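You operate a simulated robot arm through the tools that you are given. There is no shell and no other tool.

You are at the controls of a simulated two-armed robot. One attempt, no reset.

Task
Put both dough balls on the baking tray and press each one flat.

It is judged by the outcome, as a careful person would: the job done as asked, and still so three seconds after it is handed in. It fails if anything else is knocked over, pushed out of place, dropped, spilled or broken.

Robot
Two 7-joint arms with two-finger grippers on one trunk that stands fixed in place. Base frame: the origin is at the foot of the trunk, x ahead of it, y to its left, z up. Units: m, degrees, N and s.
The left shoulder is at [0.041, 0.17, 1.248], the right one opposite. With the tool pointing down near the work surface each hand reaches from about 0.2 to 0.68 m from the base axis, measured 20 degrees to its own side. Payload 2.69 kg a hand.
The TCP of each hand is the grasp point between the finger pads, 0.02 m short of the fingertips. In the tool frame z runs along the fingers and y along their closing line. Largest opening 0.1 m; the body of the gripper starts 0.063 m behind the TCP.
Orientation is that of the tool frame in the base frame, as a unit quaternion [w, x, y, z]. With the fingers straight down and closing along the base's y, the tool's x points along the base's -x, its y along +y and its z along -z.

Tools
- The arms move only by the tool apply_moves. It takes "left_deltas", "right_deltas" or both (then of equal length, played together; a hand with none holds still); each is one flat list of numbers, 7 for each row, row after row: the opening, from 0 (shut) to 1 (fully open), then the shift along the tool's x, y, z in m, then the turn, a rotation vector about the tool's x, y, z in degrees. In form: [jaw, dx, dy, dz, wx, wy, wz, jaw, dx, dy, dz, wx, wy, wz, ...]. A call has 1 to 20 rows; each row is the pose to reach, as a shift and turn from the pose commanded when the call began, along the tool's axes at that moment. Each row takes 0.2 s and may step no farther than 0.05 m and 8.6 degrees from the row before; otherwise, or with a gripper value out of range, the whole call is refused. A pose out of reach is approached as far as the arm can. The call stops where the force on the tool passes 90 N (or 10 N more than at its start, if that is more) or the arm is blocked; 0.2 s more then pass. The fingers move at their own pace (about 0.108 m/s each) and stop on an object; they squeeze with about 32 N. The grip force told is the motor's: it shows also when the fingers shut on nothing. Time passes only in rows, and 0.2 s behind the last, so rows that repeat a pose let the fingers close. The reply holds the time, the measured pose of the TCP, the force on the tool along the base axes, the opening and the grip force, in the units named above and with some noise, with the torque about the TCP (base axes, N m) and any sound that the robot's microphone picked up.
- Cameras (640 x 400 px; columns grow to the right, rows downward): "scene" is now at [0.1658, 0.0514, 1.1902]; the picture's right is [0.55, -0.83, -0.01], its down [-0.07, -0.04, -1.00] and it looks along [0.83, 0.55, -0.08] (base axes); focal length 214 px, centre (320, 200). "left" rides on the left gripper at [0.07, 0.019, -0.099] in its tool frame; the picture's right is [-0.26, 0.97, 0.00], its down [-0.75, -0.20, -0.63] and it looks along [-0.61, -0.16, 0.78] (tool axes); focal length 230 px, centre (320, 200). "right" rides on the right gripper at [0.07, -0.019, -0.099] in its tool frame; the picture's right is [0.26, 0.97, 0.00], its down [-0.75, 0.20, -0.63] and it looks along [-0.61, 0.16, 0.78] (tool axes); focal length 230 px, centre (320, 200). There is no depth. A picture from a camera that has moved, and an enlarged one, comes with that camera's place and axes in the base frame and with its lens.
- grab_frame(camera): a new picture of that camera. It takes no simulated time.
- move_column(by): slides the trunk up (or, below 0, down) by that many m; the arms and the scene camera ride with it, the base frame stays. It gives what a move gives, with no picture.
- aim_head(pan, tilt): turns the head with the scene camera to pan (to the left, within 60 degrees either way) and tilt (down, from -29 to 69), counted from straight ahead of the robot. It gives what a move gives.
- close_up(camera, box): a new picture of the part [left, top, right, bottom] of that camera's present view, enlarged. It takes no simulated time.
- finish_job(): hands the job in; it is judged then, once.

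Places have to be worked out from the pictures, the camera data and where the tool is seen. Open the grippers and draw the arms clear of the work before you hand the job in, unless the task says otherwise.

The tools are called after "Call:" as name(argument=value, ...) on one line, values as JSON. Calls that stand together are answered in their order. apply_moves: Moves the arms, as the interface text tells. Its arguments: {"type":"object","properties":{"left_deltas":{"type":"array","items":{"type":"number"}},"right_deltas":{"type":"array","items":{"type":"number"}}},"required":[]} The other tools are called the same way: move_column (by) slides the trunk up or down; aim_head (pan, tilt) turns the head that bears the scene camera; grab_frame (camera) takes a picture; close_up (camera, box) takes an enlarged picture of a part of a camera's view; finish_job () hands the job in.

At the start:

```text
clock: 0.0
left_ee_pos: [0.2847, 0.4064, 1.1605]
left_tcp_rot: [0.0, 0.0, 1.0, 0.0]
left_contact_force: [0.4, -1.2, 0.1]
left_torque: [0.0, 0.0, -0.01]
left_gripper_width: 0.1
left_grasp_force: 0.1
right_ee_pos: [0.299, 0.0245, 1.1776]
right_tcp_rot: [0.001, 0.0, 1.0, -0.001]
right_contact_force: [-0.4, -0.6, 0.2]
right_torque: [-0.01, -0.01, 0.02]
right_gripper_width: 0.0998
right_grasp_force: 0.0
trunk travel left (down, up): [-0.475, 0.215]
head pan, tilt: [33.6, 3.8]
```

scene: 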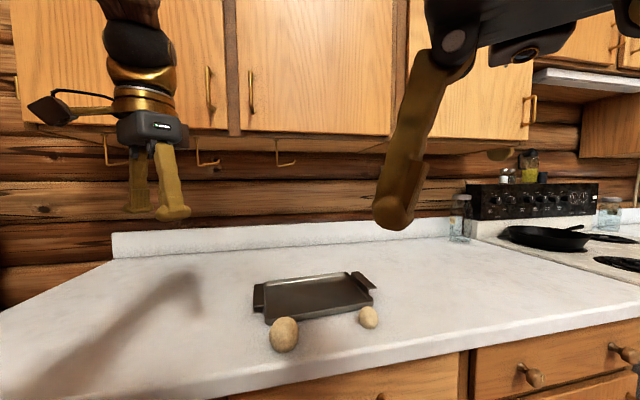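
right: 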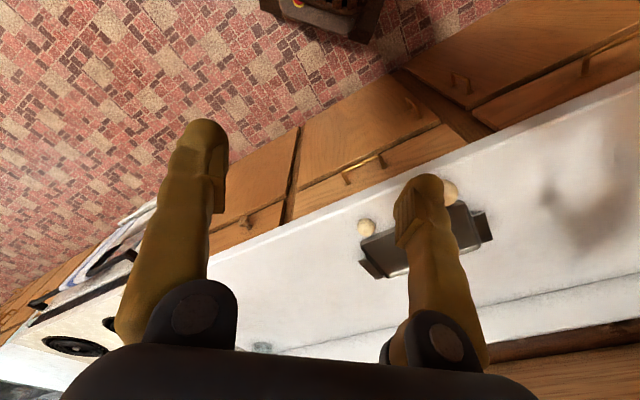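
left: 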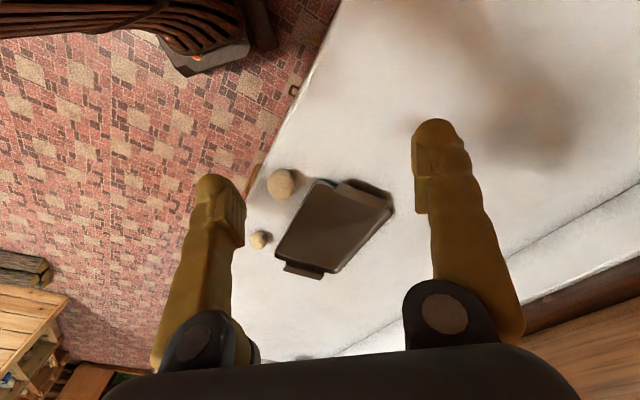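

The pictures put the big ball near (0.42, 0.30), the small one near (0.56, 0.20) and the tray near (0.57, 0.36), on a counter at about z 0.90. I'll tilt the head down for a better look at them.

Call:
aim_head(pan=33, tilt=38)

Call:
grab_frame(camera="scene")

Call:
close_up(camera="left", box=[220, 140, 420, 290])

```text
clock: 1.0
left_ee_pos: [0.2701, 0.4057, 1.1629]
left_tcp_rot: [0.007, 0.0, 1.0, -0.001]
left_contact_force: [0.3, 0.4, 0.4]
left_torque: [0.02, 0.06, 0.01]
left_gripper_width: 0.1
left_grasp_force: 0.2
right_ee_pos: [0.2822, 0.0241, 1.181]
right_tcp_rot: [0.009, -0.001, 1.0, -0.001]
right_contact_force: [-0.2, -1.1, 0.0]
right_torque: [-0.02, 0.06, -0.03]
right_gripper_width: 0.0998
right_grasp_force: 0.1
trunk travel left (down, up): [-0.475, 0.215]
head pan, tilt: [33.0, 38.0]
```

```text
taken
camera scene: at [0.1625, 0.0478, 1.1354], right [0.54, -0.84, -0.01], down [-0.53, -0.34, -0.78], along [0.65, 0.43, -0.63], focal length 214 px, centre (320, 200)
```

scene: 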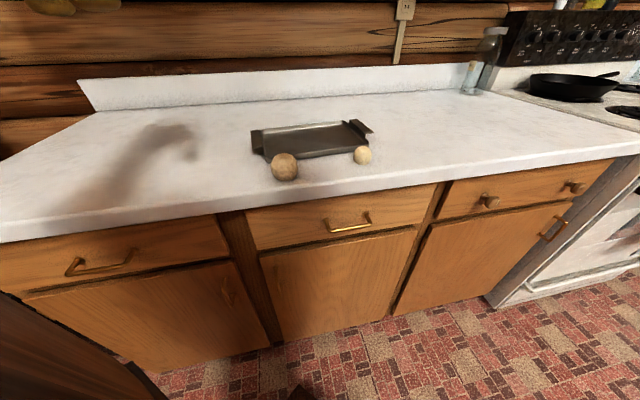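

```text
2.67 times, centred on (320, 215) of left
camera zoom: at [0.1976, 0.4251, 1.2604], right [0.26, 0.97, 0.0], down [0.74, -0.2, 0.64], along [0.62, -0.16, -0.77], focal length 614 px, centre (320, 160)
```

zoom: 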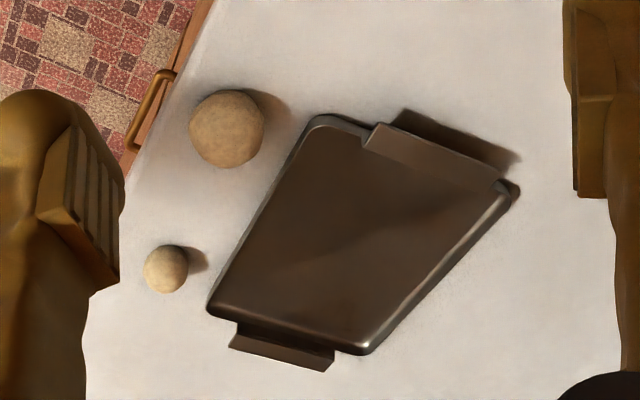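

The counter top comes out at z≈0.90, with ball 1 at about (0.424, 0.301, 0.927), r≈0.025, and ball 2 at about (0.552, 0.199, 0.922), r≈0.019. The tray is roughly 0.24×0.165 m, centred near (0.58, 0.35) and turned about 40°. I'll bring the left hand above ball 1, turned 30° so the fingers stay clear of the tray edge.

Call:
apply_moves(left_deltas=[0.8, -0.019, -0.013, 0.016, 0, 0, -3.75, 0.8, -0.038, -0.026, 0.033, 0, 0, -7.5, 0.8, -0.058, -0.039, 0.05, 0, 0, -11.25, 0.8, -0.077, -0.052, 0.066, 0, 0, -15, 0.8, -0.096, -0.066, 0.083, 0, 0, -18.75, 0.8, -0.115, -0.079, 0.1, 0, 0, -22.5, 0.8, -0.135, -0.092, 0.116, 0, 0, -26.25, 0.8, -0.154, -0.105, 0.133, 0, 0, -30, 0.8, -0.154, -0.105, 0.133, 0, 0, -30])

Call:
grab_frame(camera="left")

Call:
grab_frame(camera="scene")

```text
clock: 3.0
left_ee_pos: [0.4217, 0.3006, 1.0336]
left_tcp_rot: [0.007, -0.26, 0.965, -0.003]
left_contact_force: [-0.5, 1.1, 0.2]
left_torque: [0.03, -0.02, 0.01]
left_gripper_width: 0.0801
left_grasp_force: 0.1
right_ee_pos: [0.2792, 0.0233, 1.1823]
right_tcp_rot: [0.008, 0.0, 1.0, -0.001]
right_contact_force: [-0.4, 0.7, -0.7]
right_torque: [-0.02, 0.01, 0.02]
right_gripper_width: 0.1
right_grasp_force: 0.0
trunk travel left (down, up): [-0.475, 0.215]
head pan, tilt: [33.0, 38.0]
```

```text
taken
camera left: at [0.3508, 0.2823, 1.1309], right [-0.26, 0.97, -0.01], down [0.74, 0.2, 0.64], along [0.62, 0.16, -0.77], focal length 230 px, centre (320, 200)
```

left: 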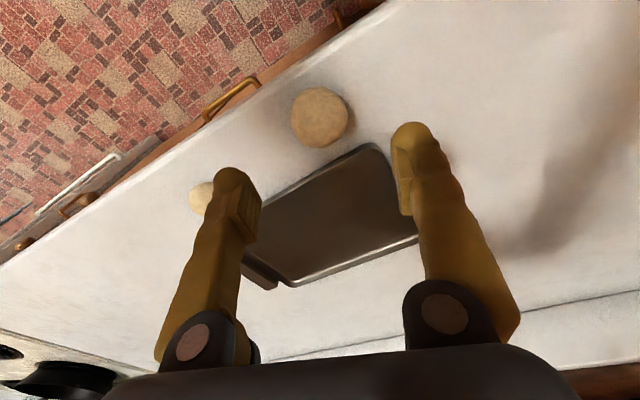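

```text
taken
camera scene: at [0.1605, 0.0478, 1.1356], right [0.55, -0.84, -0.01], down [-0.53, -0.34, -0.78], along [0.65, 0.43, -0.63], focal length 214 px, centre (320, 200)
```

scene: 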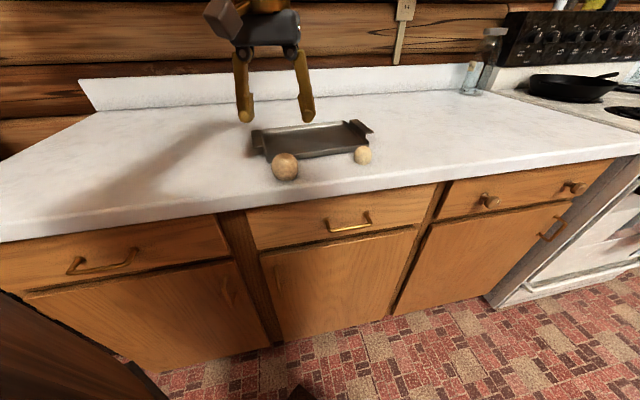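

The wrist picture puts ball 1 right beneath the TCP at (0.422, 0.300). I'll go straight down to TCP z≈0.931, which leaves the fingertips at about 0.911.

Call:
apply_moves(left_deltas=[0.8, 0, 0, 0.025, 0, 0, 0, 0.8, 0, 0, 0.05, 0, 0, 0, 0.8, 0, 0, 0.075, 0, 0, 0, 0.8, 0, 0, 0.095, 0, 0, 0, 0.8, 0, 0, 0.103, 0, 0, 0, 0.8, 0, 0, 0.103, 0, 0, 0])

Call:
grab_frame(camera="left")

Call:
close_up(camera="scene", box=[200, 80, 420, 218])

```text
clock: 4.4
left_ee_pos: [0.4264, 0.3002, 0.9323]
left_tcp_rot: [0.006, -0.258, 0.966, -0.002]
left_contact_force: [-0.8, 0.1, -0.2]
left_torque: [-0.02, -0.02, 0.01]
left_gripper_width: 0.08
left_grasp_force: 0.0
right_ee_pos: [0.2806, 0.0236, 1.1827]
right_tcp_rot: [0.008, -0.001, 1.0, -0.001]
right_contact_force: [-0.2, 0.1, 0.2]
right_torque: [0.02, -0.03, -0.01]
right_gripper_width: 0.0997
right_grasp_force: 0.0
trunk travel left (down, up): [-0.475, 0.215]
head pan, tilt: [33.0, 38.0]
```

```text
taken
camera left: at [0.3547, 0.282, 1.0287], right [-0.26, 0.97, -0.01], down [0.74, 0.2, 0.64], along [0.62, 0.16, -0.77], focal length 230 px, centre (320, 200)
```

left: 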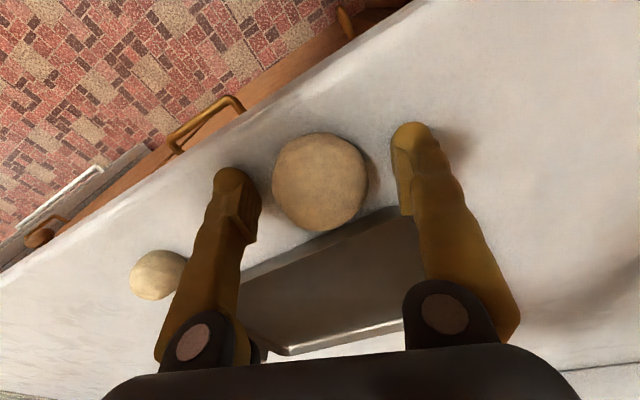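

```text
2.90 times, centred on (310, 149) of scene
camera zoom: at [0.1611, 0.0477, 1.1355], right [0.54, -0.84, -0.01], down [-0.53, -0.34, -0.78], along [0.65, 0.43, -0.63], focal length 622 px, centre (349, 348)
```

zoom: 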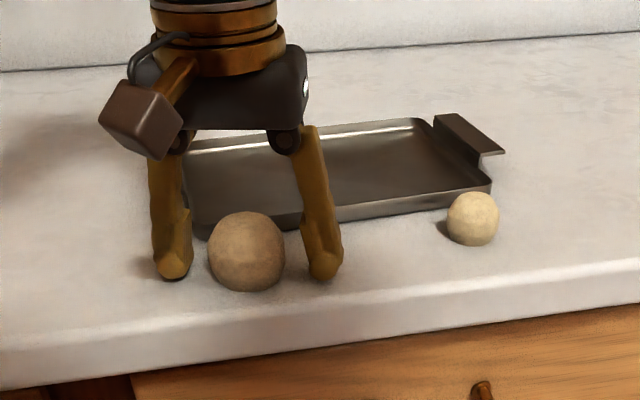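

The ball sits centred between the fingers. I'll close gently to a 0.045 m opening and read the grip.

Call:
apply_moves(left_deltas=[0.6, 0, 0, 0, 0, 0, 0, 0.52, 0, 0, 0, 0, 0, 0, 0.48, 0, 0, 0, 0, 0, 0, 0.45, 0, 0, 0, 0, 0, 0, 0.45, 0, 0, 0, 0, 0, 0])

Call:
grab_frame(camera="left")

```text
clock: 5.6
left_ee_pos: [0.4267, 0.3002, 0.9322]
left_tcp_rot: [0.007, -0.259, 0.966, -0.003]
left_contact_force: [-0.2, 0.6, -0.5]
left_torque: [-0.02, -0.01, 0.0]
left_gripper_width: 0.0482
left_grasp_force: 31.9
right_ee_pos: [0.2804, 0.0246, 1.1822]
right_tcp_rot: [0.007, -0.001, 1.0, -0.001]
right_contact_force: [-0.1, 0.3, -0.1]
right_torque: [0.05, 0.0, -0.02]
right_gripper_width: 0.1001
right_grasp_force: 0.0
trunk travel left (down, up): [-0.475, 0.215]
head pan, tilt: [33.0, 38.0]
```

```text
taken
camera left: at [0.3547, 0.282, 1.0289], right [-0.26, 0.97, -0.01], down [0.74, 0.2, 0.64], along [0.62, 0.16, -0.77], focal length 230 px, centre (320, 200)
```

left: 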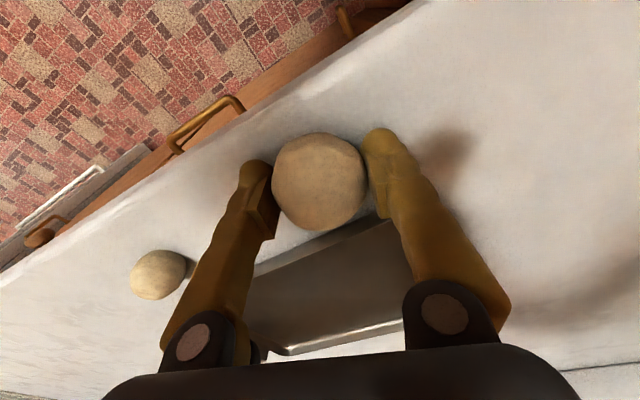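

The grip holds at 0.048 m and 32 N. I'll lift ball 1 straight up by 8 cm and check it.

Call:
apply_moves(left_deltas=[0.45, 0, 0, -0.01, 0, 0, 0, 0.45, 0, 0, -0.03, 0, 0, 0, 0.45, 0, 0, -0.055, 0, 0, 0, 0.45, 0, 0, -0.08, 0, 0, 0, 0.45, 0, 0, -0.08, 0, 0, 0])

Call:
grab_frame(camera="left")

Call:
close_up(camera="scene", box=[200, 80, 420, 218])

```text
clock: 6.8
left_ee_pos: [0.4223, 0.3009, 1.0111]
left_tcp_rot: [0.007, -0.258, 0.966, -0.002]
left_contact_force: [-0.6, 0.3, 0.1]
left_torque: [0.03, 0.02, 0.0]
left_gripper_width: 0.0487
left_grasp_force: 32.0
right_ee_pos: [0.279, 0.0236, 1.181]
right_tcp_rot: [0.007, -0.001, 1.0, -0.001]
right_contact_force: [0.3, -1.0, 0.7]
right_torque: [0.06, 0.02, -0.05]
right_gripper_width: 0.1
right_grasp_force: 0.0
trunk travel left (down, up): [-0.475, 0.215]
head pan, tilt: [33.0, 38.0]
```

```text
taken
camera left: at [0.3523, 0.2832, 1.1079], right [-0.26, 0.97, -0.01], down [0.74, 0.2, 0.64], along [0.62, 0.16, -0.77], focal length 230 px, centre (320, 200)
```

left: 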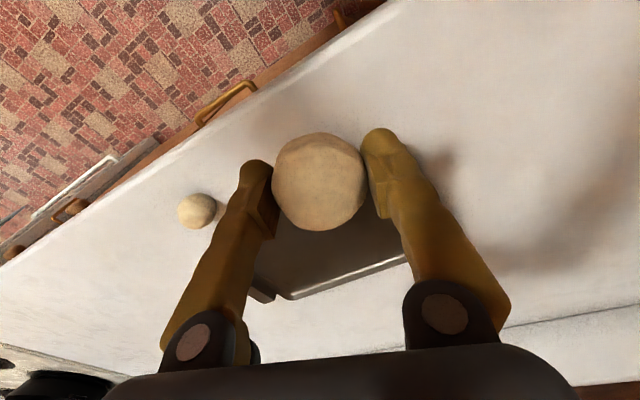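

```text
2.90 times, centred on (310, 149) of scene
camera zoom: at [0.1616, 0.048, 1.1354], right [0.54, -0.84, -0.01], down [-0.53, -0.34, -0.78], along [0.65, 0.43, -0.63], focal length 622 px, centre (349, 348)
```

zoom: 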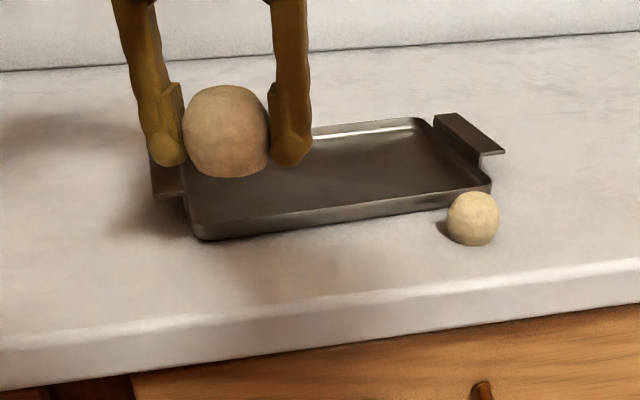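

Ball 1 is held and clear of the tray. The tray centre refines to about (0.584, 0.350), with the long axis along (0.75, -0.66). I'll carry the ball level to about (0.541, 0.374), over the left half of the tray.

Call:
apply_moves(left_deltas=[0.45, -0.02, 0.001, 0, 0, 0, 0, 0.45, -0.05, 0.002, 0, 0, 0, 0, 0.45, -0.08, 0.003, 0, 0, 0, 0, 0.45, -0.11, 0.004, 0, 0, 0, 0, 0.45, -0.13, 0.004, 0, 0, 0, 0, 0.45, -0.1396, 0.004, 0, 0, 0, 0, 0.45, -0.1396, 0.004, 0, 0, 0, 0])

Call:
grab_frame(camera="left")

Call:
close_up(camera="scene", box=[200, 80, 420, 218])

```text
clock: 8.4
left_ee_pos: [0.5426, 0.375, 1.0126]
left_tcp_rot: [0.007, -0.258, 0.966, -0.002]
left_contact_force: [-0.2, 0.2, -1.7]
left_torque: [0.02, 0.0, 0.02]
left_gripper_width: 0.0483
left_grasp_force: 32.5
right_ee_pos: [0.2799, 0.0239, 1.1822]
right_tcp_rot: [0.007, -0.001, 1.0, -0.001]
right_contact_force: [-0.3, 0.7, -0.4]
right_torque: [0.02, -0.02, -0.04]
right_gripper_width: 0.1002
right_grasp_force: 0.1
trunk travel left (down, up): [-0.475, 0.215]
head pan, tilt: [33.0, 38.0]
```

```text
taken
camera left: at [0.4709, 0.3563, 1.11], right [-0.26, 0.97, -0.01], down [0.74, 0.2, 0.64], along [0.62, 0.16, -0.77], focal length 230 px, centre (320, 200)
```

left: 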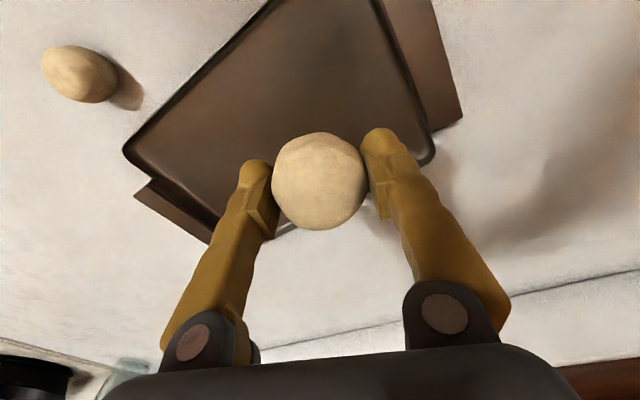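

```text
2.90 times, centred on (310, 149) of scene
camera zoom: at [0.1611, 0.0477, 1.1355], right [0.54, -0.84, -0.01], down [-0.53, -0.34, -0.78], along [0.65, 0.43, -0.63], focal length 622 px, centre (349, 348)
```

zoom: 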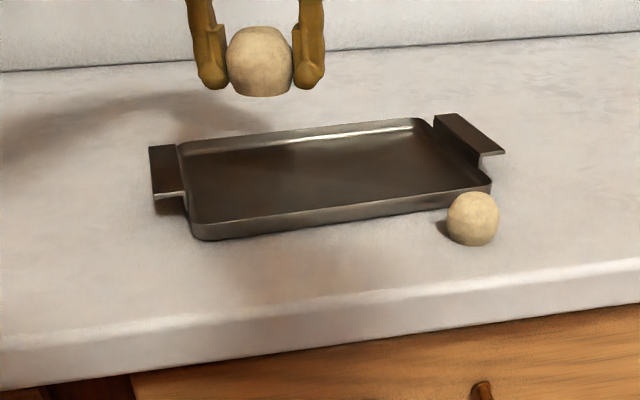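

The ball hangs over the left half of the tray and every corner of the tray agrees with my estimate. I'll lower it slowly to about TCP z 0.938, watching the force.

Call:
apply_moves(left_deltas=[0.45, 0, 0, 0.02, 0, 0, 0, 0.45, 0, 0, 0.04, 0, 0, 0, 0.45, 0, 0, 0.055, 0, 0, 0, 0.45, 0, 0, 0.065, 0, 0, 0, 0.45, 0, 0, 0.07, 0, 0, 0, 0.45, 0, 0, 0.074, 0, 0, 0, 0.45, 0, 0, 0.074, 0, 0, 0])

Call:
close_up(camera="scene", box=[200, 80, 420, 218])

Call:
grab_frame(camera="left")

```text
clock: 10.0
left_ee_pos: [0.5424, 0.3741, 0.9384]
left_tcp_rot: [0.007, -0.259, 0.966, -0.002]
left_contact_force: [-0.3, -0.5, -1.2]
left_torque: [0.02, 0.0, 0.04]
left_gripper_width: 0.0487
left_grasp_force: 31.8
right_ee_pos: [0.2789, 0.0236, 1.1821]
right_tcp_rot: [0.008, -0.001, 1.0, -0.001]
right_contact_force: [0.2, -0.2, 0.9]
right_torque: [0.01, -0.01, 0.04]
right_gripper_width: 0.0998
right_grasp_force: 0.1
trunk travel left (down, up): [-0.475, 0.215]
head pan, tilt: [33.0, 38.0]
```

```text
2.90 times, centred on (310, 149) of scene
camera zoom: at [0.1612, 0.0478, 1.1355], right [0.54, -0.84, -0.01], down [-0.53, -0.34, -0.78], along [0.65, 0.43, -0.63], focal length 622 px, centre (349, 348)
```

zoom: 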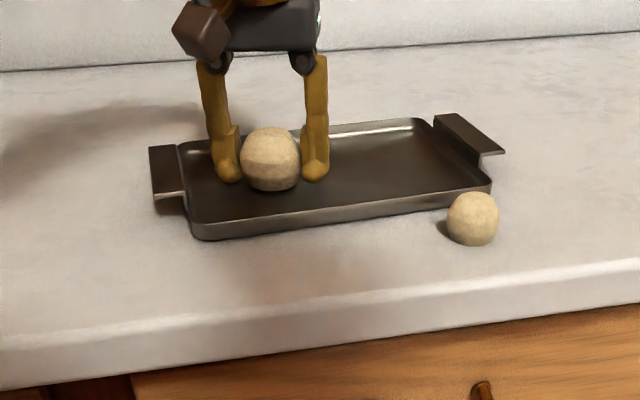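

```text
taken
camera left: at [0.4725, 0.3559, 1.0353], right [-0.26, 0.97, -0.01], down [0.74, 0.2, 0.64], along [0.62, 0.16, -0.77], focal length 230 px, centre (320, 200)
```

left: 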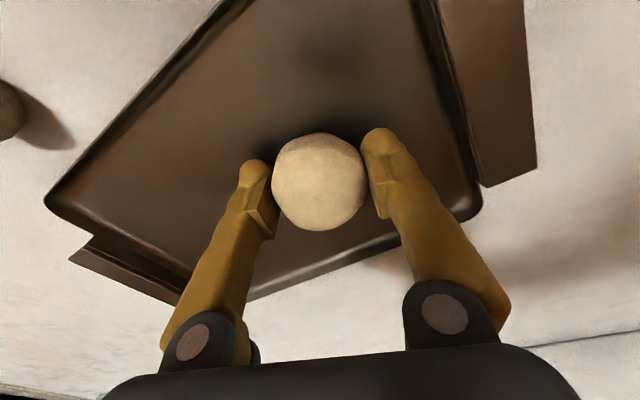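

No contact force shows yet. I'll lower a few more millimetres until it touches.

Call:
apply_moves(left_deltas=[0.45, 0, 0, 0.002, 0, 0, 0, 0.45, 0, 0, 0.004, 0, 0, 0, 0.45, 0, 0, 0.004, 0, 0, 0])

Call:
close_up(camera="scene", box=[240, 90, 350, 170])

```text
clock: 10.8
left_ee_pos: [0.5433, 0.3745, 0.9344]
left_tcp_rot: [0.009, -0.258, 0.966, -0.003]
left_contact_force: [0.4, 1.0, 11.7]
left_torque: [0.01, 0.15, -0.05]
left_gripper_width: 0.0483
left_grasp_force: 32.0
right_ee_pos: [0.2796, 0.0238, 1.1825]
right_tcp_rot: [0.009, -0.001, 1.0, -0.001]
right_contact_force: [-0.2, 0.2, -0.4]
right_torque: [0.01, -0.02, -0.01]
right_gripper_width: 0.1
right_grasp_force: 0.0
trunk travel left (down, up): [-0.475, 0.215]
head pan, tilt: [33.0, 38.0]
```

```text
5.00 times, centred on (295, 130) of scene
camera zoom: at [0.1604, 0.0473, 1.1358], right [0.54, -0.84, -0.01], down [-0.53, -0.34, -0.78], along [0.65, 0.43, -0.63], focal length 1072 px, centre (445, 550)
```

zoom: 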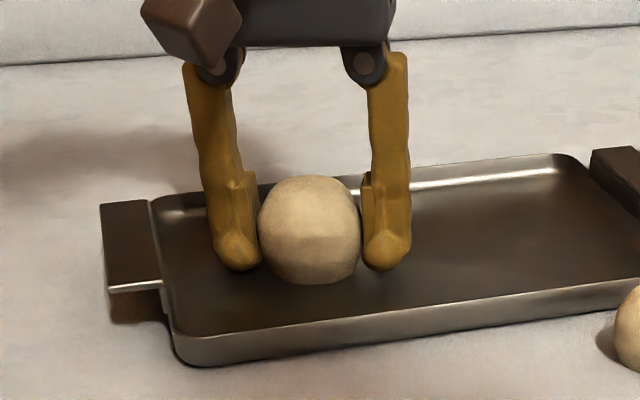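

Contact is made at about 12 N, so the ball rests on the tray floor. I'll release by opening a little, then rise straight up.

Call:
apply_moves(left_deltas=[0.5, 0, 0, -0.001, 0, 0, 0, 0.58, 0, 0, -0.001, 0, 0, 0, 0.66, 0, 0, -0.001, 0, 0, 0, 0.66, 0, 0, -0.001, 0, 0, 0, 0.66, 0, 0, -0.015, 0, 0, 0, 0.66, 0, 0, -0.035, 0, 0, 0, 0.66, 0, 0, -0.06, 0, 0, 0, 0.66, 0, 0, -0.085, 0, 0, 0, 0.66, 0, 0, -0.085, 0, 0, 0])

Call:
close_up(camera="scene", box=[200, 80, 420, 218])

Call:
grab_frame(camera="left")

```text
clock: 12.8
left_ee_pos: [0.5445, 0.3747, 1.021]
left_tcp_rot: [0.007, -0.259, 0.966, -0.003]
left_contact_force: [-0.2, 0.6, 0.1]
left_torque: [0.01, 0.0, 0.02]
left_gripper_width: 0.0659
left_grasp_force: 0.1
right_ee_pos: [0.2794, 0.0238, 1.1812]
right_tcp_rot: [0.008, -0.001, 1.0, -0.001]
right_contact_force: [0.2, 0.7, -0.5]
right_torque: [-0.02, 0.01, -0.02]
right_gripper_width: 0.1001
right_grasp_force: 0.0
trunk travel left (down, up): [-0.475, 0.215]
head pan, tilt: [33.0, 38.0]
```

```text
2.90 times, centred on (310, 149) of scene
camera zoom: at [0.1615, 0.0479, 1.1355], right [0.54, -0.84, -0.01], down [-0.53, -0.34, -0.78], along [0.65, 0.43, -0.63], focal length 622 px, centre (349, 348)
```

zoom: 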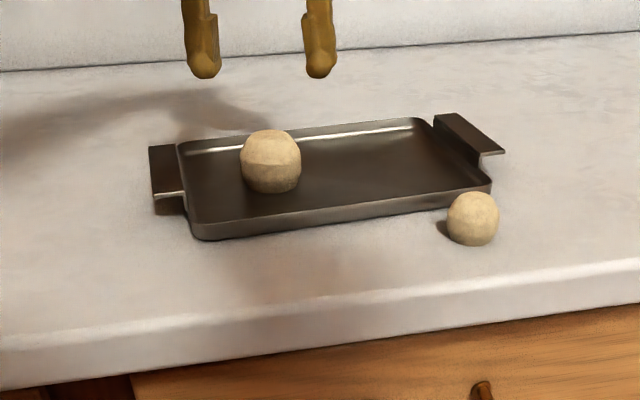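

```text
taken
camera left: at [0.473, 0.3563, 1.1164], right [-0.26, 0.97, -0.01], down [0.74, 0.2, 0.64], along [0.62, 0.16, -0.77], focal length 230 px, centre (320, 200)
```

left: 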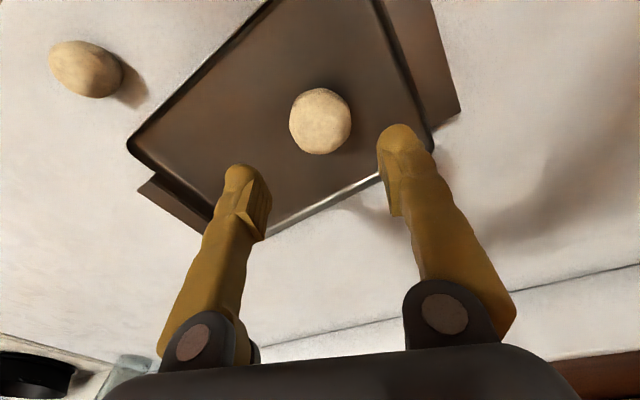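

Ball 1 sits steady on the tray, directly beneath the hand. I'll shut the fingers and press down on its centre gradually, watching the force.

Call:
apply_moves(left_deltas=[0, 0, 0, 0.01, 0, 0, 0, 0, 0, 0, 0.025, 0, 0, 0, 0, 0, 0, 0.037, 0, 0, 0, 0, 0, 0, 0.043, 0, 0, 0, 0, 0, 0, 0.047, 0, 0, 0, 0, 0, 0, 0.051, 0, 0, 0, 0, 0, 0, 0.055, 0, 0, 0])

Call:
close_up(camera="scene", box=[240, 90, 350, 170])

Call:
grab_frame(camera="left")

```text
clock: 14.4
left_ee_pos: [0.5441, 0.374, 0.9651]
left_tcp_rot: [0.007, -0.259, 0.966, -0.003]
left_contact_force: [-0.5, -0.7, 2.3]
left_torque: [-0.03, 0.08, -0.01]
left_gripper_width: 0.0
left_grasp_force: 29.9
right_ee_pos: [0.2806, 0.0242, 1.182]
right_tcp_rot: [0.008, -0.001, 1.0, -0.001]
right_contact_force: [0.8, -0.4, -0.6]
right_torque: [-0.01, 0.03, 0.02]
right_gripper_width: 0.1002
right_grasp_force: 0.1
trunk travel left (down, up): [-0.475, 0.215]
head pan, tilt: [33.0, 38.0]
```

```text
5.00 times, centred on (295, 130) of scene
camera zoom: at [0.1613, 0.0478, 1.1355], right [0.54, -0.84, -0.01], down [-0.53, -0.34, -0.78], along [0.65, 0.43, -0.63], focal length 1072 px, centre (445, 550)
```

zoom: 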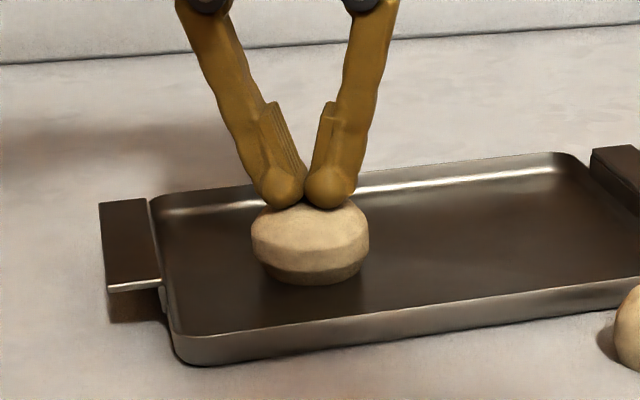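

```text
taken
camera left: at [0.4726, 0.3567, 1.0608], right [-0.26, 0.97, -0.01], down [0.74, 0.2, 0.64], along [0.62, 0.16, -0.77], focal length 230 px, centre (320, 200)
```

left: 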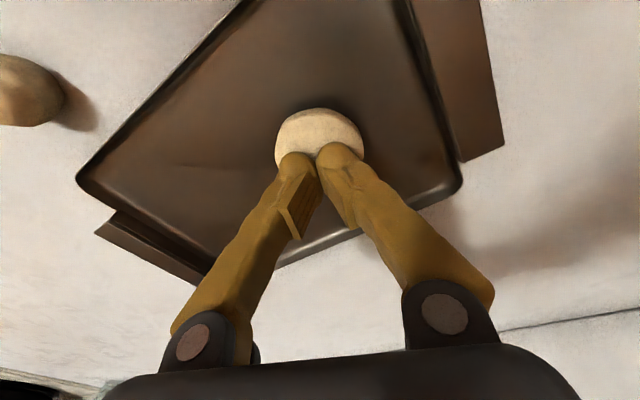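

The dough yields plastically under the fingertips and spreads evenly with very little force. I'll keep pressing down towards the tray in small steps.

Call:
apply_moves(left_deltas=[0, 0, 0, 0.004, 0, 0, 0, 0, 0, 0, 0.008, 0, 0, 0, 0, 0, 0, 0.012, 0, 0, 0, 0, 0, 0, 0.016, 0, 0, 0, 0, 0, 0, 0.019, 0, 0, 0, 0, 0, 0, 0.022, 0, 0, 0, 0, 0, 0, 0.022, 0, 0, 0])

Call:
close_up(camera="scene", box=[240, 90, 350, 170])

Call:
grab_frame(camera="left")

```text
clock: 16.0
left_ee_pos: [0.5428, 0.3742, 0.9468]
left_tcp_rot: [0.009, -0.258, 0.966, -0.003]
left_contact_force: [-3.0, 0.0, 24.7]
left_torque: [-0.02, 0.16, 0.01]
left_gripper_width: 0.006
left_grasp_force: 29.5
right_ee_pos: [0.2776, 0.0229, 1.1826]
right_tcp_rot: [0.01, 0.0, 1.0, -0.001]
right_contact_force: [0.5, -0.6, -0.3]
right_torque: [0.0, -0.01, 0.0]
right_gripper_width: 0.0999
right_grasp_force: 0.0
trunk travel left (down, up): [-0.475, 0.215]
head pan, tilt: [33.0, 38.0]
```

```text
5.00 times, centred on (295, 130) of scene
camera zoom: at [0.159, 0.0466, 1.1361], right [0.54, -0.84, -0.01], down [-0.53, -0.33, -0.78], along [0.65, 0.43, -0.63], focal length 1072 px, centre (445, 550)
```

zoom: 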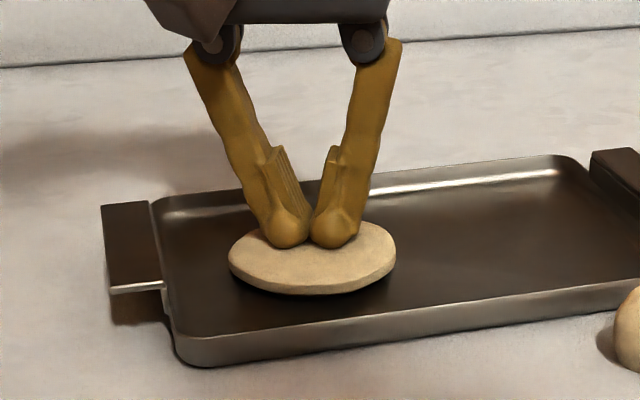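

```text
taken
camera left: at [0.4715, 0.356, 1.0421], right [-0.26, 0.97, -0.01], down [0.74, 0.2, 0.64], along [0.62, 0.16, -0.76], focal length 230 px, centre (320, 200)
```

left: 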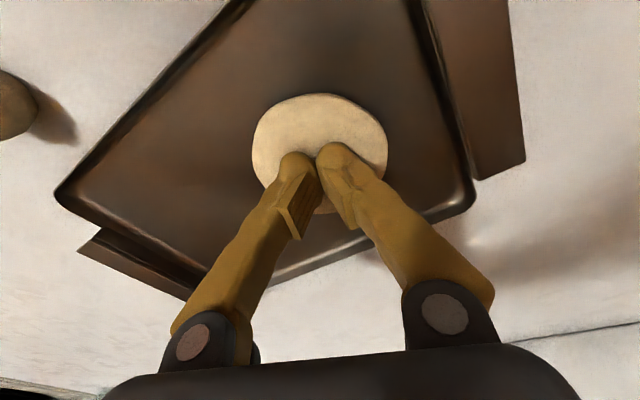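

Ball 1 is now a disc about 8 cm across and roughly 13 mm thick, with about 25 N resisting. I'll press a few more millimetres to see whether it goes thinner.

Call:
apply_moves(left_deltas=[0, 0, 0, 0.002, 0, 0, 0, 0, 0, 0, 0.004, 0, 0, 0, 0, 0, 0, 0.004, 0, 0, 0])

Call:
close_up(camera="scene", box=[240, 90, 350, 170])

```text
clock: 16.8
left_ee_pos: [0.5421, 0.3748, 0.9448]
left_tcp_rot: [0.014, -0.26, 0.966, -0.003]
left_contact_force: [-2.8, 7.4, 55.9]
left_torque: [0.06, 0.4, -0.07]
left_gripper_width: 0.006
left_grasp_force: 29.4
right_ee_pos: [0.2751, 0.0225, 1.183]
right_tcp_rot: [0.01, -0.001, 1.0, 0.0]
right_contact_force: [0.6, -0.2, 0.3]
right_torque: [-0.02, 0.0, 0.0]
right_gripper_width: 0.1001
right_grasp_force: 0.1
trunk travel left (down, up): [-0.475, 0.215]
head pan, tilt: [33.0, 38.0]
```

```text
5.00 times, centred on (295, 130) of scene
camera zoom: at [0.1565, 0.0459, 1.1366], right [0.55, -0.84, -0.01], down [-0.53, -0.33, -0.78], along [0.65, 0.43, -0.62], focal length 1072 px, centre (445, 550)
```

zoom: 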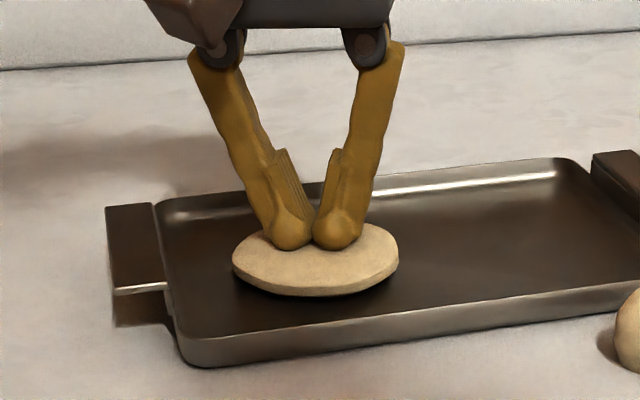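

The disc doesn't get any thinner and the force climbs to 56 N, so ball 1 is as flat as it goes. I'll back off straight up and check that it stays.

Call:
apply_moves(left_deltas=[0, 0, 0, -0.005, 0, 0, 0, 0, 0, 0, -0.015, 0, 0, 0, 0, 0, 0, -0.035, 0, 0, 0, 0, 0, 0, -0.06, 0, 0, 0, 0, 0, 0, -0.09, 0, 0, 0, 0, 0, 0, -0.09, 0, 0, 0])

Call:
close_up(camera="scene", box=[200, 80, 420, 218])

Call:
grab_frame(camera="left")

```text
clock: 18.2
left_ee_pos: [0.5415, 0.3749, 1.0273]
left_tcp_rot: [0.006, -0.259, 0.966, -0.003]
left_contact_force: [-0.3, 0.4, 0.2]
left_torque: [0.0, 0.02, -0.02]
left_gripper_width: 0.0
left_grasp_force: 29.4
right_ee_pos: [0.2796, 0.0252, 1.1825]
right_tcp_rot: [0.008, 0.0, 1.0, -0.001]
right_contact_force: [0.9, -0.5, -0.5]
right_torque: [0.02, 0.0, 0.01]
right_gripper_width: 0.1
right_grasp_force: 0.0
trunk travel left (down, up): [-0.475, 0.215]
head pan, tilt: [33.0, 38.0]
```

```text
2.90 times, centred on (310, 149) of scene
camera zoom: at [0.1617, 0.048, 1.1354], right [0.54, -0.84, -0.01], down [-0.53, -0.34, -0.78], along [0.65, 0.43, -0.63], focal length 622 px, centre (349, 348)
```

zoom: 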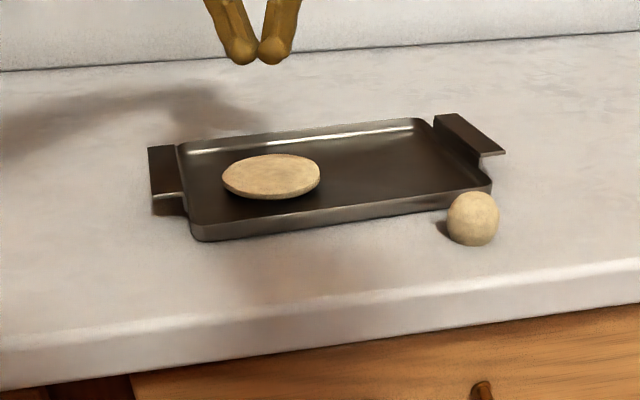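

```text
taken
camera left: at [0.4705, 0.3567, 1.1245], right [-0.26, 0.97, -0.01], down [0.74, 0.2, 0.64], along [0.62, 0.16, -0.77], focal length 230 px, centre (320, 200)
```

left: 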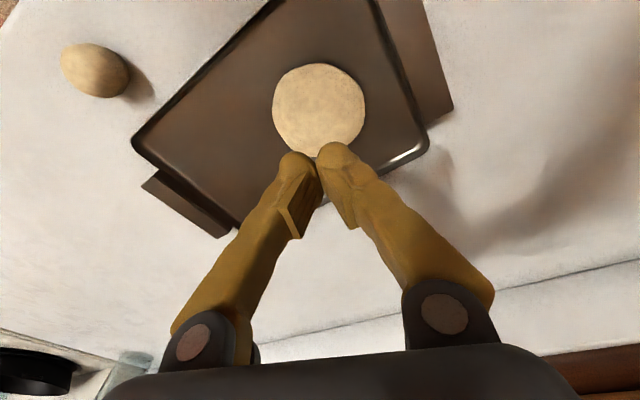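

Ball 1 is a clean flat disc on the tray, and the tray hasn't moved. I'll move level to above ball 2 near (0.555, 0.199), opening to 0.07 m.

Call:
apply_moves(left_deltas=[0, 0.008, -0.017, -0.01, 0, 0, 0, 0.3, 0.022, -0.045, -0.01, 0, 0, 0, 0.6, 0.036, -0.075, -0.01, 0, 0, 0, 0.7, 0.05, -0.105, -0.01, 0, 0, 0, 0.7, 0.064, -0.135, -0.01, 0, 0, 0, 0.7, 0.0759, -0.1593, -0.005, 0, 0, 0, 0.7, 0.0759, -0.1593, 0, 0, 0, 0])

Call:
grab_frame(camera="left")

Call:
close_up(camera="scene", box=[240, 80, 460, 218])

```text
clock: 19.8
left_ee_pos: [0.5563, 0.1969, 1.0288]
left_tcp_rot: [0.007, -0.259, 0.966, -0.002]
left_contact_force: [0.4, 0.3, -0.3]
left_torque: [0.01, -0.01, -0.04]
left_gripper_width: 0.0699
left_grasp_force: 0.1
right_ee_pos: [0.2801, 0.0247, 1.1826]
right_tcp_rot: [0.008, 0.0, 1.0, -0.001]
right_contact_force: [-0.6, 0.2, -0.5]
right_torque: [0.03, -0.02, -0.01]
right_gripper_width: 0.0998
right_grasp_force: 0.1
trunk travel left (down, up): [-0.475, 0.215]
head pan, tilt: [33.0, 38.0]
```

```text
taken
camera left: at [0.4861, 0.1804, 1.126], right [-0.26, 0.97, -0.01], down [0.74, 0.2, 0.64], along [0.62, 0.16, -0.77], focal length 230 px, centre (320, 200)
```

left: 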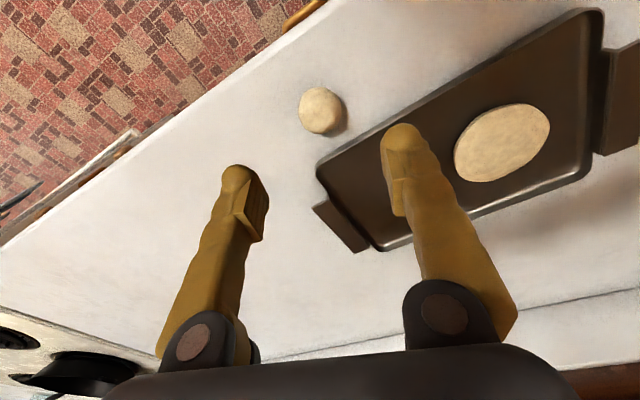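

```text
2.90 times, centred on (350, 149) of scene
camera zoom: at [0.1612, 0.0481, 1.1355], right [0.54, -0.84, -0.01], down [-0.53, -0.34, -0.78], along [0.65, 0.43, -0.63], focal length 622 px, centre (233, 348)
```

zoom: 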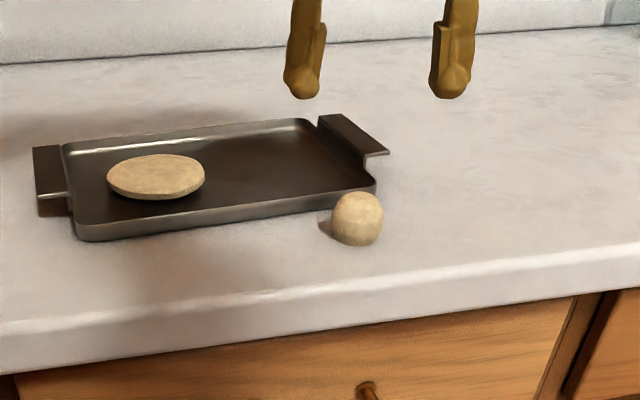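

Ball 2 is at about (0.552, 0.197), nearly under the TCP, with a radius of about 0.019. I'll shift about 3 mm and go down to TCP z≈0.930.

Call:
apply_moves(left_deltas=[0.7, 0.0026, 0.0015, 0.025, 0, 0, 0, 0.7, 0.0026, 0.0015, 0.05, 0, 0, 0, 0.7, 0.0026, 0.0015, 0.075, 0, 0, 0, 0.7, 0.0026, 0.0015, 0.092, 0, 0, 0, 0.7, 0.0026, 0.0015, 0.099, 0, 0, 0, 0.7, 0.0026, 0.0015, 0.099, 0, 0, 0])

Call:
grab_frame(camera="left")

Call:
close_up(camera="scene", box=[300, 100, 420, 180])

```text
clock: 21.2
left_ee_pos: [0.5562, 0.198, 0.9311]
left_tcp_rot: [0.007, -0.259, 0.966, -0.002]
left_contact_force: [0.4, -0.2, 0.5]
left_torque: [0.0, -0.01, -0.02]
left_gripper_width: 0.0699
left_grasp_force: 0.1
right_ee_pos: [0.2797, 0.0236, 1.1824]
right_tcp_rot: [0.008, 0.0, 1.0, -0.001]
right_contact_force: [-0.1, -0.3, 0.5]
right_torque: [0.01, 0.01, 0.01]
right_gripper_width: 0.1
right_grasp_force: 0.1
trunk travel left (down, up): [-0.475, 0.215]
head pan, tilt: [33.0, 38.0]
```

```text
taken
camera left: at [0.4846, 0.1811, 1.027], right [-0.26, 0.97, 0.0], down [0.74, 0.2, 0.64], along [0.62, 0.16, -0.77], focal length 230 px, centre (320, 200)
```

left: 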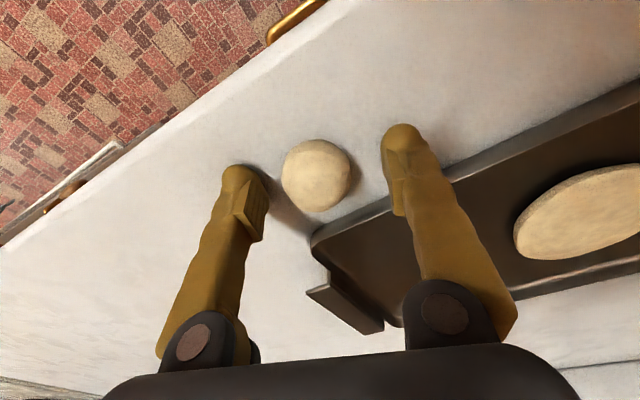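

```text
5.00 times, centred on (360, 140) of scene
camera zoom: at [0.1612, 0.0477, 1.1355], right [0.54, -0.84, -0.01], down [-0.53, -0.34, -0.78], along [0.65, 0.43, -0.63], focal length 1072 px, centre (120, 500)
```

zoom: 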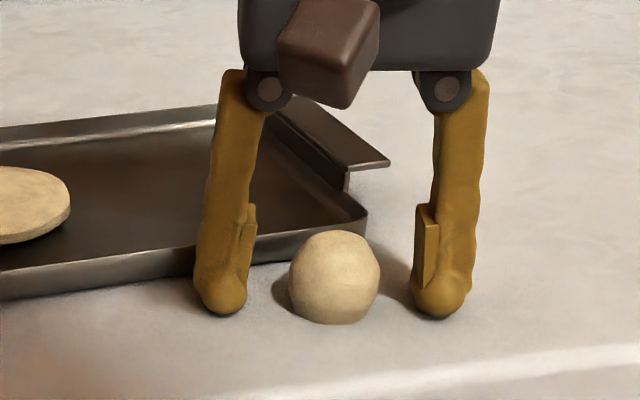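

The ball is about 3 mm off along the tool's x and a little low against the pads. I'll correct that, lower 3 mm, and close gently.

Call:
apply_moves(left_deltas=[0.7, 0.0027, 0, 0.003, 0, 0, 0, 0.6, 0.0027, 0, 0.003, 0, 0, 0, 0.5, 0.0027, 0, 0.003, 0, 0, 0, 0.4, 0.0027, 0, 0.003, 0, 0, 0, 0.34, 0.0027, 0, 0.003, 0, 0, 0, 0.34, 0.0027, 0, 0.003, 0, 0, 0, 0.34, 0.0027, 0, 0.003, 0, 0, 0])

Call:
grab_frame(camera="left")

Call:
close_up(camera="scene", box=[300, 100, 420, 180])

```text
clock: 22.8
left_ee_pos: [0.5513, 0.2015, 0.9296]
left_tcp_rot: [0.013, -0.259, 0.966, -0.001]
left_contact_force: [-3.5, 26.1, 37.8]
left_torque: [1.56, 0.79, -0.42]
left_gripper_width: 0.0516
left_grasp_force: 13.5
right_ee_pos: [0.2763, 0.0274, 1.1836]
right_tcp_rot: [0.009, 0.0, 1.0, -0.003]
right_contact_force: [-0.4, 0.2, 0.0]
right_torque: [-0.03, -0.03, 0.0]
right_gripper_width: 0.0998
right_grasp_force: 0.1
trunk travel left (down, up): [-0.475, 0.215]
head pan, tilt: [33.0, 38.0]
```

```text
taken
camera left: at [0.48, 0.1829, 1.0262], right [-0.26, 0.97, 0.0], down [0.74, 0.2, 0.65], along [0.63, 0.17, -0.76], focal length 230 px, centre (320, 200)
```

left: 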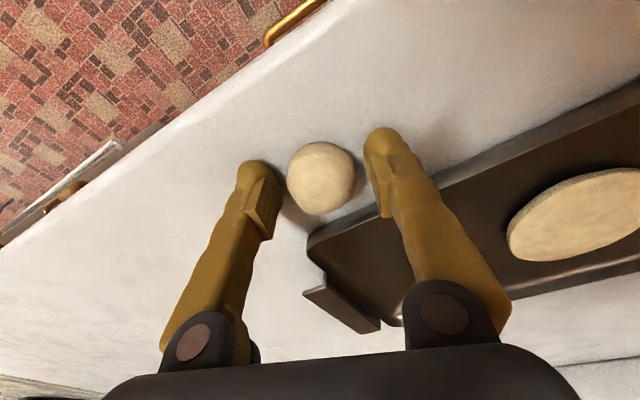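

```text
5.00 times, centred on (360, 140) of scene
camera zoom: at [0.157, 0.0503, 1.1361], right [0.55, -0.84, -0.01], down [-0.53, -0.34, -0.78], along [0.65, 0.43, -0.63], focal length 1072 px, centre (120, 500)
```

zoom: 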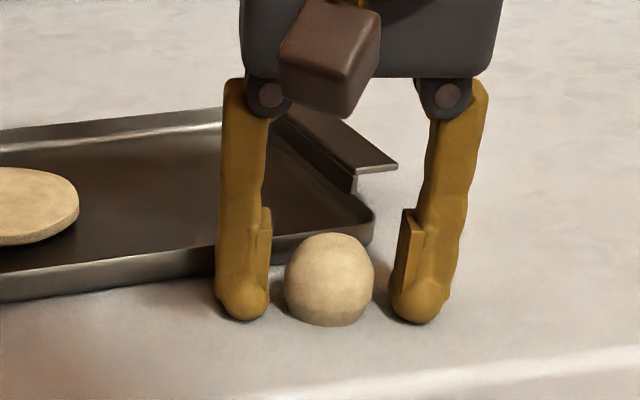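

The fingers stopped at 0.052 m with 38 N upward and a matching torque. The tray-side fingertip has caught on the counter, so I am slightly too low. I'll open, rise 6 mm, and close again.

Call:
apply_moves(left_deltas=[0.6, 0, 0, -0.003, 0, 0, 0, 0.65, 0, 0, -0.006, 0, 0, 0, 0.65, 0, 0, -0.006, 0, 0, 0])

Call:
grab_frame(camera="left")

Call:
close_up(camera="scene", box=[300, 100, 420, 180])

```text
clock: 23.6
left_ee_pos: [0.5506, 0.197, 0.9311]
left_tcp_rot: [0.004, -0.26, 0.966, -0.003]
left_contact_force: [0.5, -0.2, -0.3]
left_torque: [-0.02, 0.02, 0.01]
left_gripper_width: 0.0649
left_grasp_force: 0.0
right_ee_pos: [0.2795, 0.0248, 1.1818]
right_tcp_rot: [0.007, -0.001, 1.0, -0.002]
right_contact_force: [-0.5, -0.2, 0.4]
right_torque: [0.0, -0.01, -0.02]
right_gripper_width: 0.1002
right_grasp_force: 0.1
trunk travel left (down, up): [-0.475, 0.215]
head pan, tilt: [33.0, 38.0]
```

```text
taken
camera left: at [0.4806, 0.1788, 1.0283], right [-0.26, 0.97, -0.01], down [0.74, 0.2, 0.64], along [0.62, 0.16, -0.77], focal length 230 px, centre (320, 200)
```

left: 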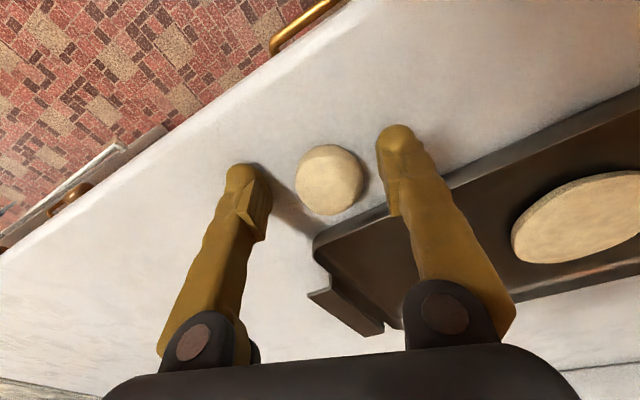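

```text
5.00 times, centred on (360, 140) of scene
camera zoom: at [0.1611, 0.0482, 1.1354], right [0.54, -0.84, -0.01], down [-0.53, -0.34, -0.78], along [0.65, 0.43, -0.63], focal length 1072 px, centre (120, 500)
```

zoom: 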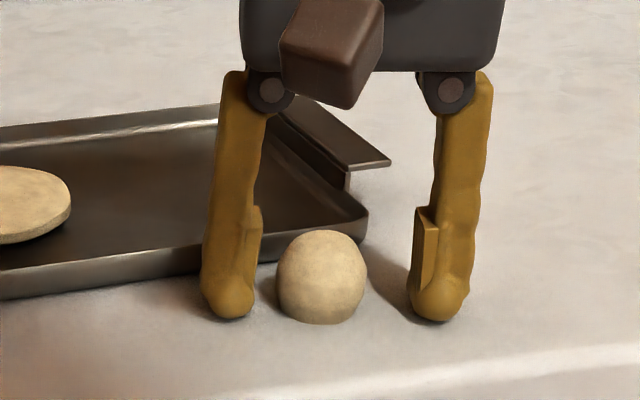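

The snag is cleared. Ball 2 has moved about 5 mm, to around (0.5515, 0.202). I'll re-centre on it, rise another 4 mm, and close again slowly.

Call:
apply_moves(left_deltas=[0.65, -0.0015, 0.002, -0.004, 0, 0, 0, 0.65, -0.003, 0.004, -0.004, 0, 0, 0, 0.55, -0.003, 0.004, -0.004, 0, 0, 0, 0.47, -0.003, 0.004, -0.004, 0, 0, 0, 0.4, -0.003, 0.004, -0.004, 0, 0, 0, 0.35, -0.003, 0.004, -0.004, 0, 0, 0, 0.35, -0.003, 0.004, -0.004, 0, 0, 0])

Call:
grab_frame(camera="left")

Call:
close_up(camera="scene", box=[300, 100, 420, 180])

```text
clock: 25.2
left_ee_pos: [0.5549, 0.2032, 0.9354]
left_tcp_rot: [0.007, -0.259, 0.966, -0.003]
left_contact_force: [0.4, 0.3, 0.4]
left_torque: [-0.03, 0.0, -0.03]
left_gripper_width: 0.0363
left_grasp_force: 0.6
right_ee_pos: [0.2795, 0.0243, 1.182]
right_tcp_rot: [0.008, -0.001, 1.0, -0.001]
right_contact_force: [-0.2, 0.4, -0.6]
right_torque: [-0.01, 0.0, -0.01]
right_gripper_width: 0.1001
right_grasp_force: 0.0
trunk travel left (down, up): [-0.475, 0.215]
head pan, tilt: [33.0, 38.0]
```

```text
taken
camera left: at [0.4827, 0.1842, 1.0334], right [-0.26, 0.97, 0.0], down [0.74, 0.2, 0.64], along [0.62, 0.16, -0.77], focal length 230 px, centre (320, 200)
```

left: 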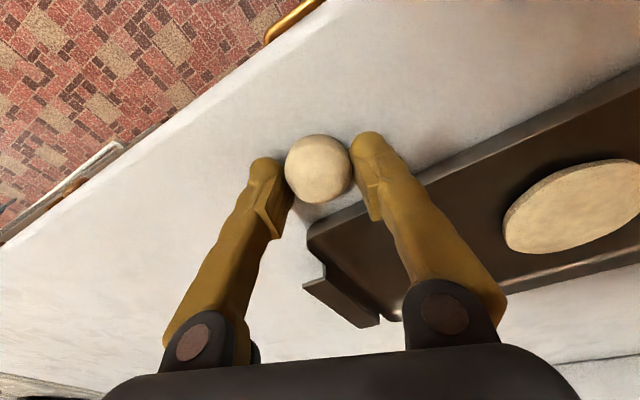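

```text
5.00 times, centred on (360, 140) of scene
camera zoom: at [0.1613, 0.0477, 1.1355], right [0.54, -0.84, -0.01], down [-0.53, -0.34, -0.78], along [0.65, 0.43, -0.63], focal length 1072 px, centre (120, 500)
```

zoom: 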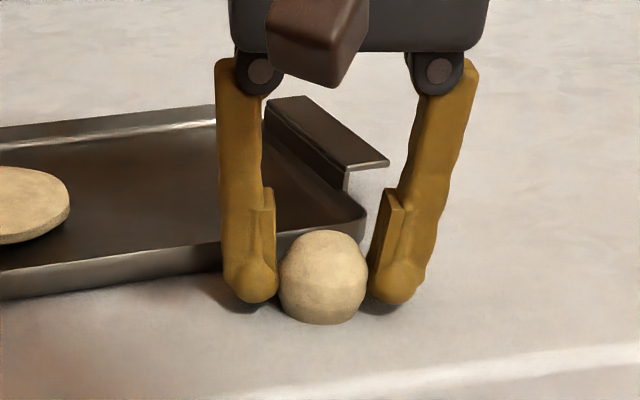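

The fingers barely touch the ball and sit about 4 mm off along the tool's x, a bit high. I'll open slightly, shift 4 mm, lower 2 mm, and grip more firmly.

Call:
apply_moves(left_deltas=[0.48, 0, 0, 0, 0, 0, 0, 0.48, 0.004, 0, 0.001, 0, 0, 0, 0.48, 0.004, 0, 0.002, 0, 0, 0, 0.4, 0.004, 0, 0.002, 0, 0, 0, 0.34, 0.004, 0, 0.002, 0, 0, 0, 0.3, 0.004, 0, 0.002, 0, 0, 0, 0.3, 0.004, 0, 0.002, 0, 0, 0])

Call:
grab_frame(camera="left")

Call:
close_up(camera="scene", box=[300, 100, 420, 180])

```text
clock: 26.8
left_ee_pos: [0.5503, 0.1999, 0.9337]
left_tcp_rot: [0.007, -0.258, 0.966, -0.002]
left_contact_force: [0.4, -0.3, -0.4]
left_torque: [-0.01, -0.02, -0.01]
left_gripper_width: 0.0347
left_grasp_force: 31.5
right_ee_pos: [0.2807, 0.0249, 1.181]
right_tcp_rot: [0.008, -0.001, 1.0, -0.001]
right_contact_force: [-0.1, 0.0, -0.1]
right_torque: [0.01, 0.0, 0.02]
right_gripper_width: 0.0999
right_grasp_force: 0.0
trunk travel left (down, up): [-0.475, 0.215]
head pan, tilt: [33.0, 38.0]
```

```text
taken
camera left: at [0.4786, 0.1818, 1.0313], right [-0.26, 0.97, 0.0], down [0.74, 0.2, 0.64], along [0.62, 0.16, -0.77], focal length 230 px, centre (320, 200)
```

left: 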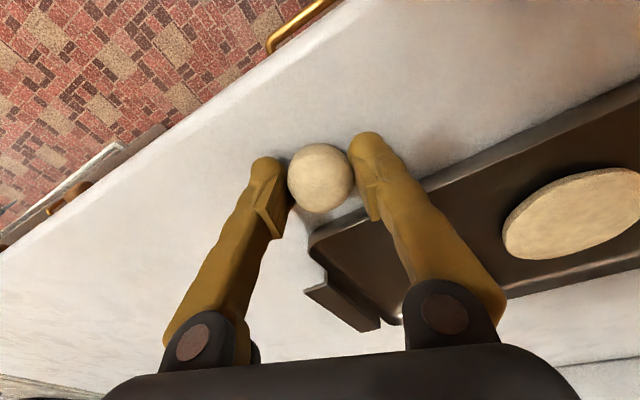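

```text
5.00 times, centred on (360, 140) of scene
camera zoom: at [0.1613, 0.0478, 1.1355], right [0.55, -0.84, -0.01], down [-0.53, -0.34, -0.78], along [0.65, 0.43, -0.63], focal length 1072 px, centre (120, 500)
```

zoom: 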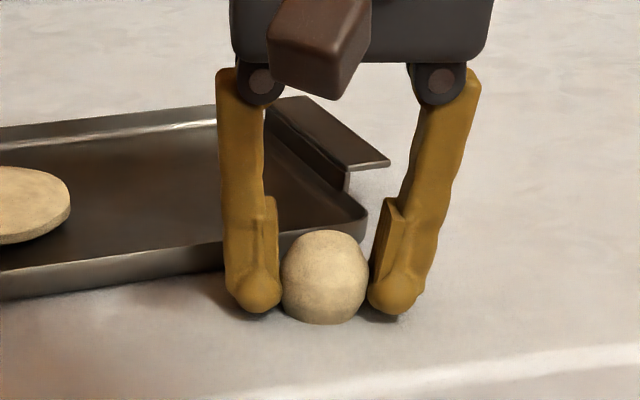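

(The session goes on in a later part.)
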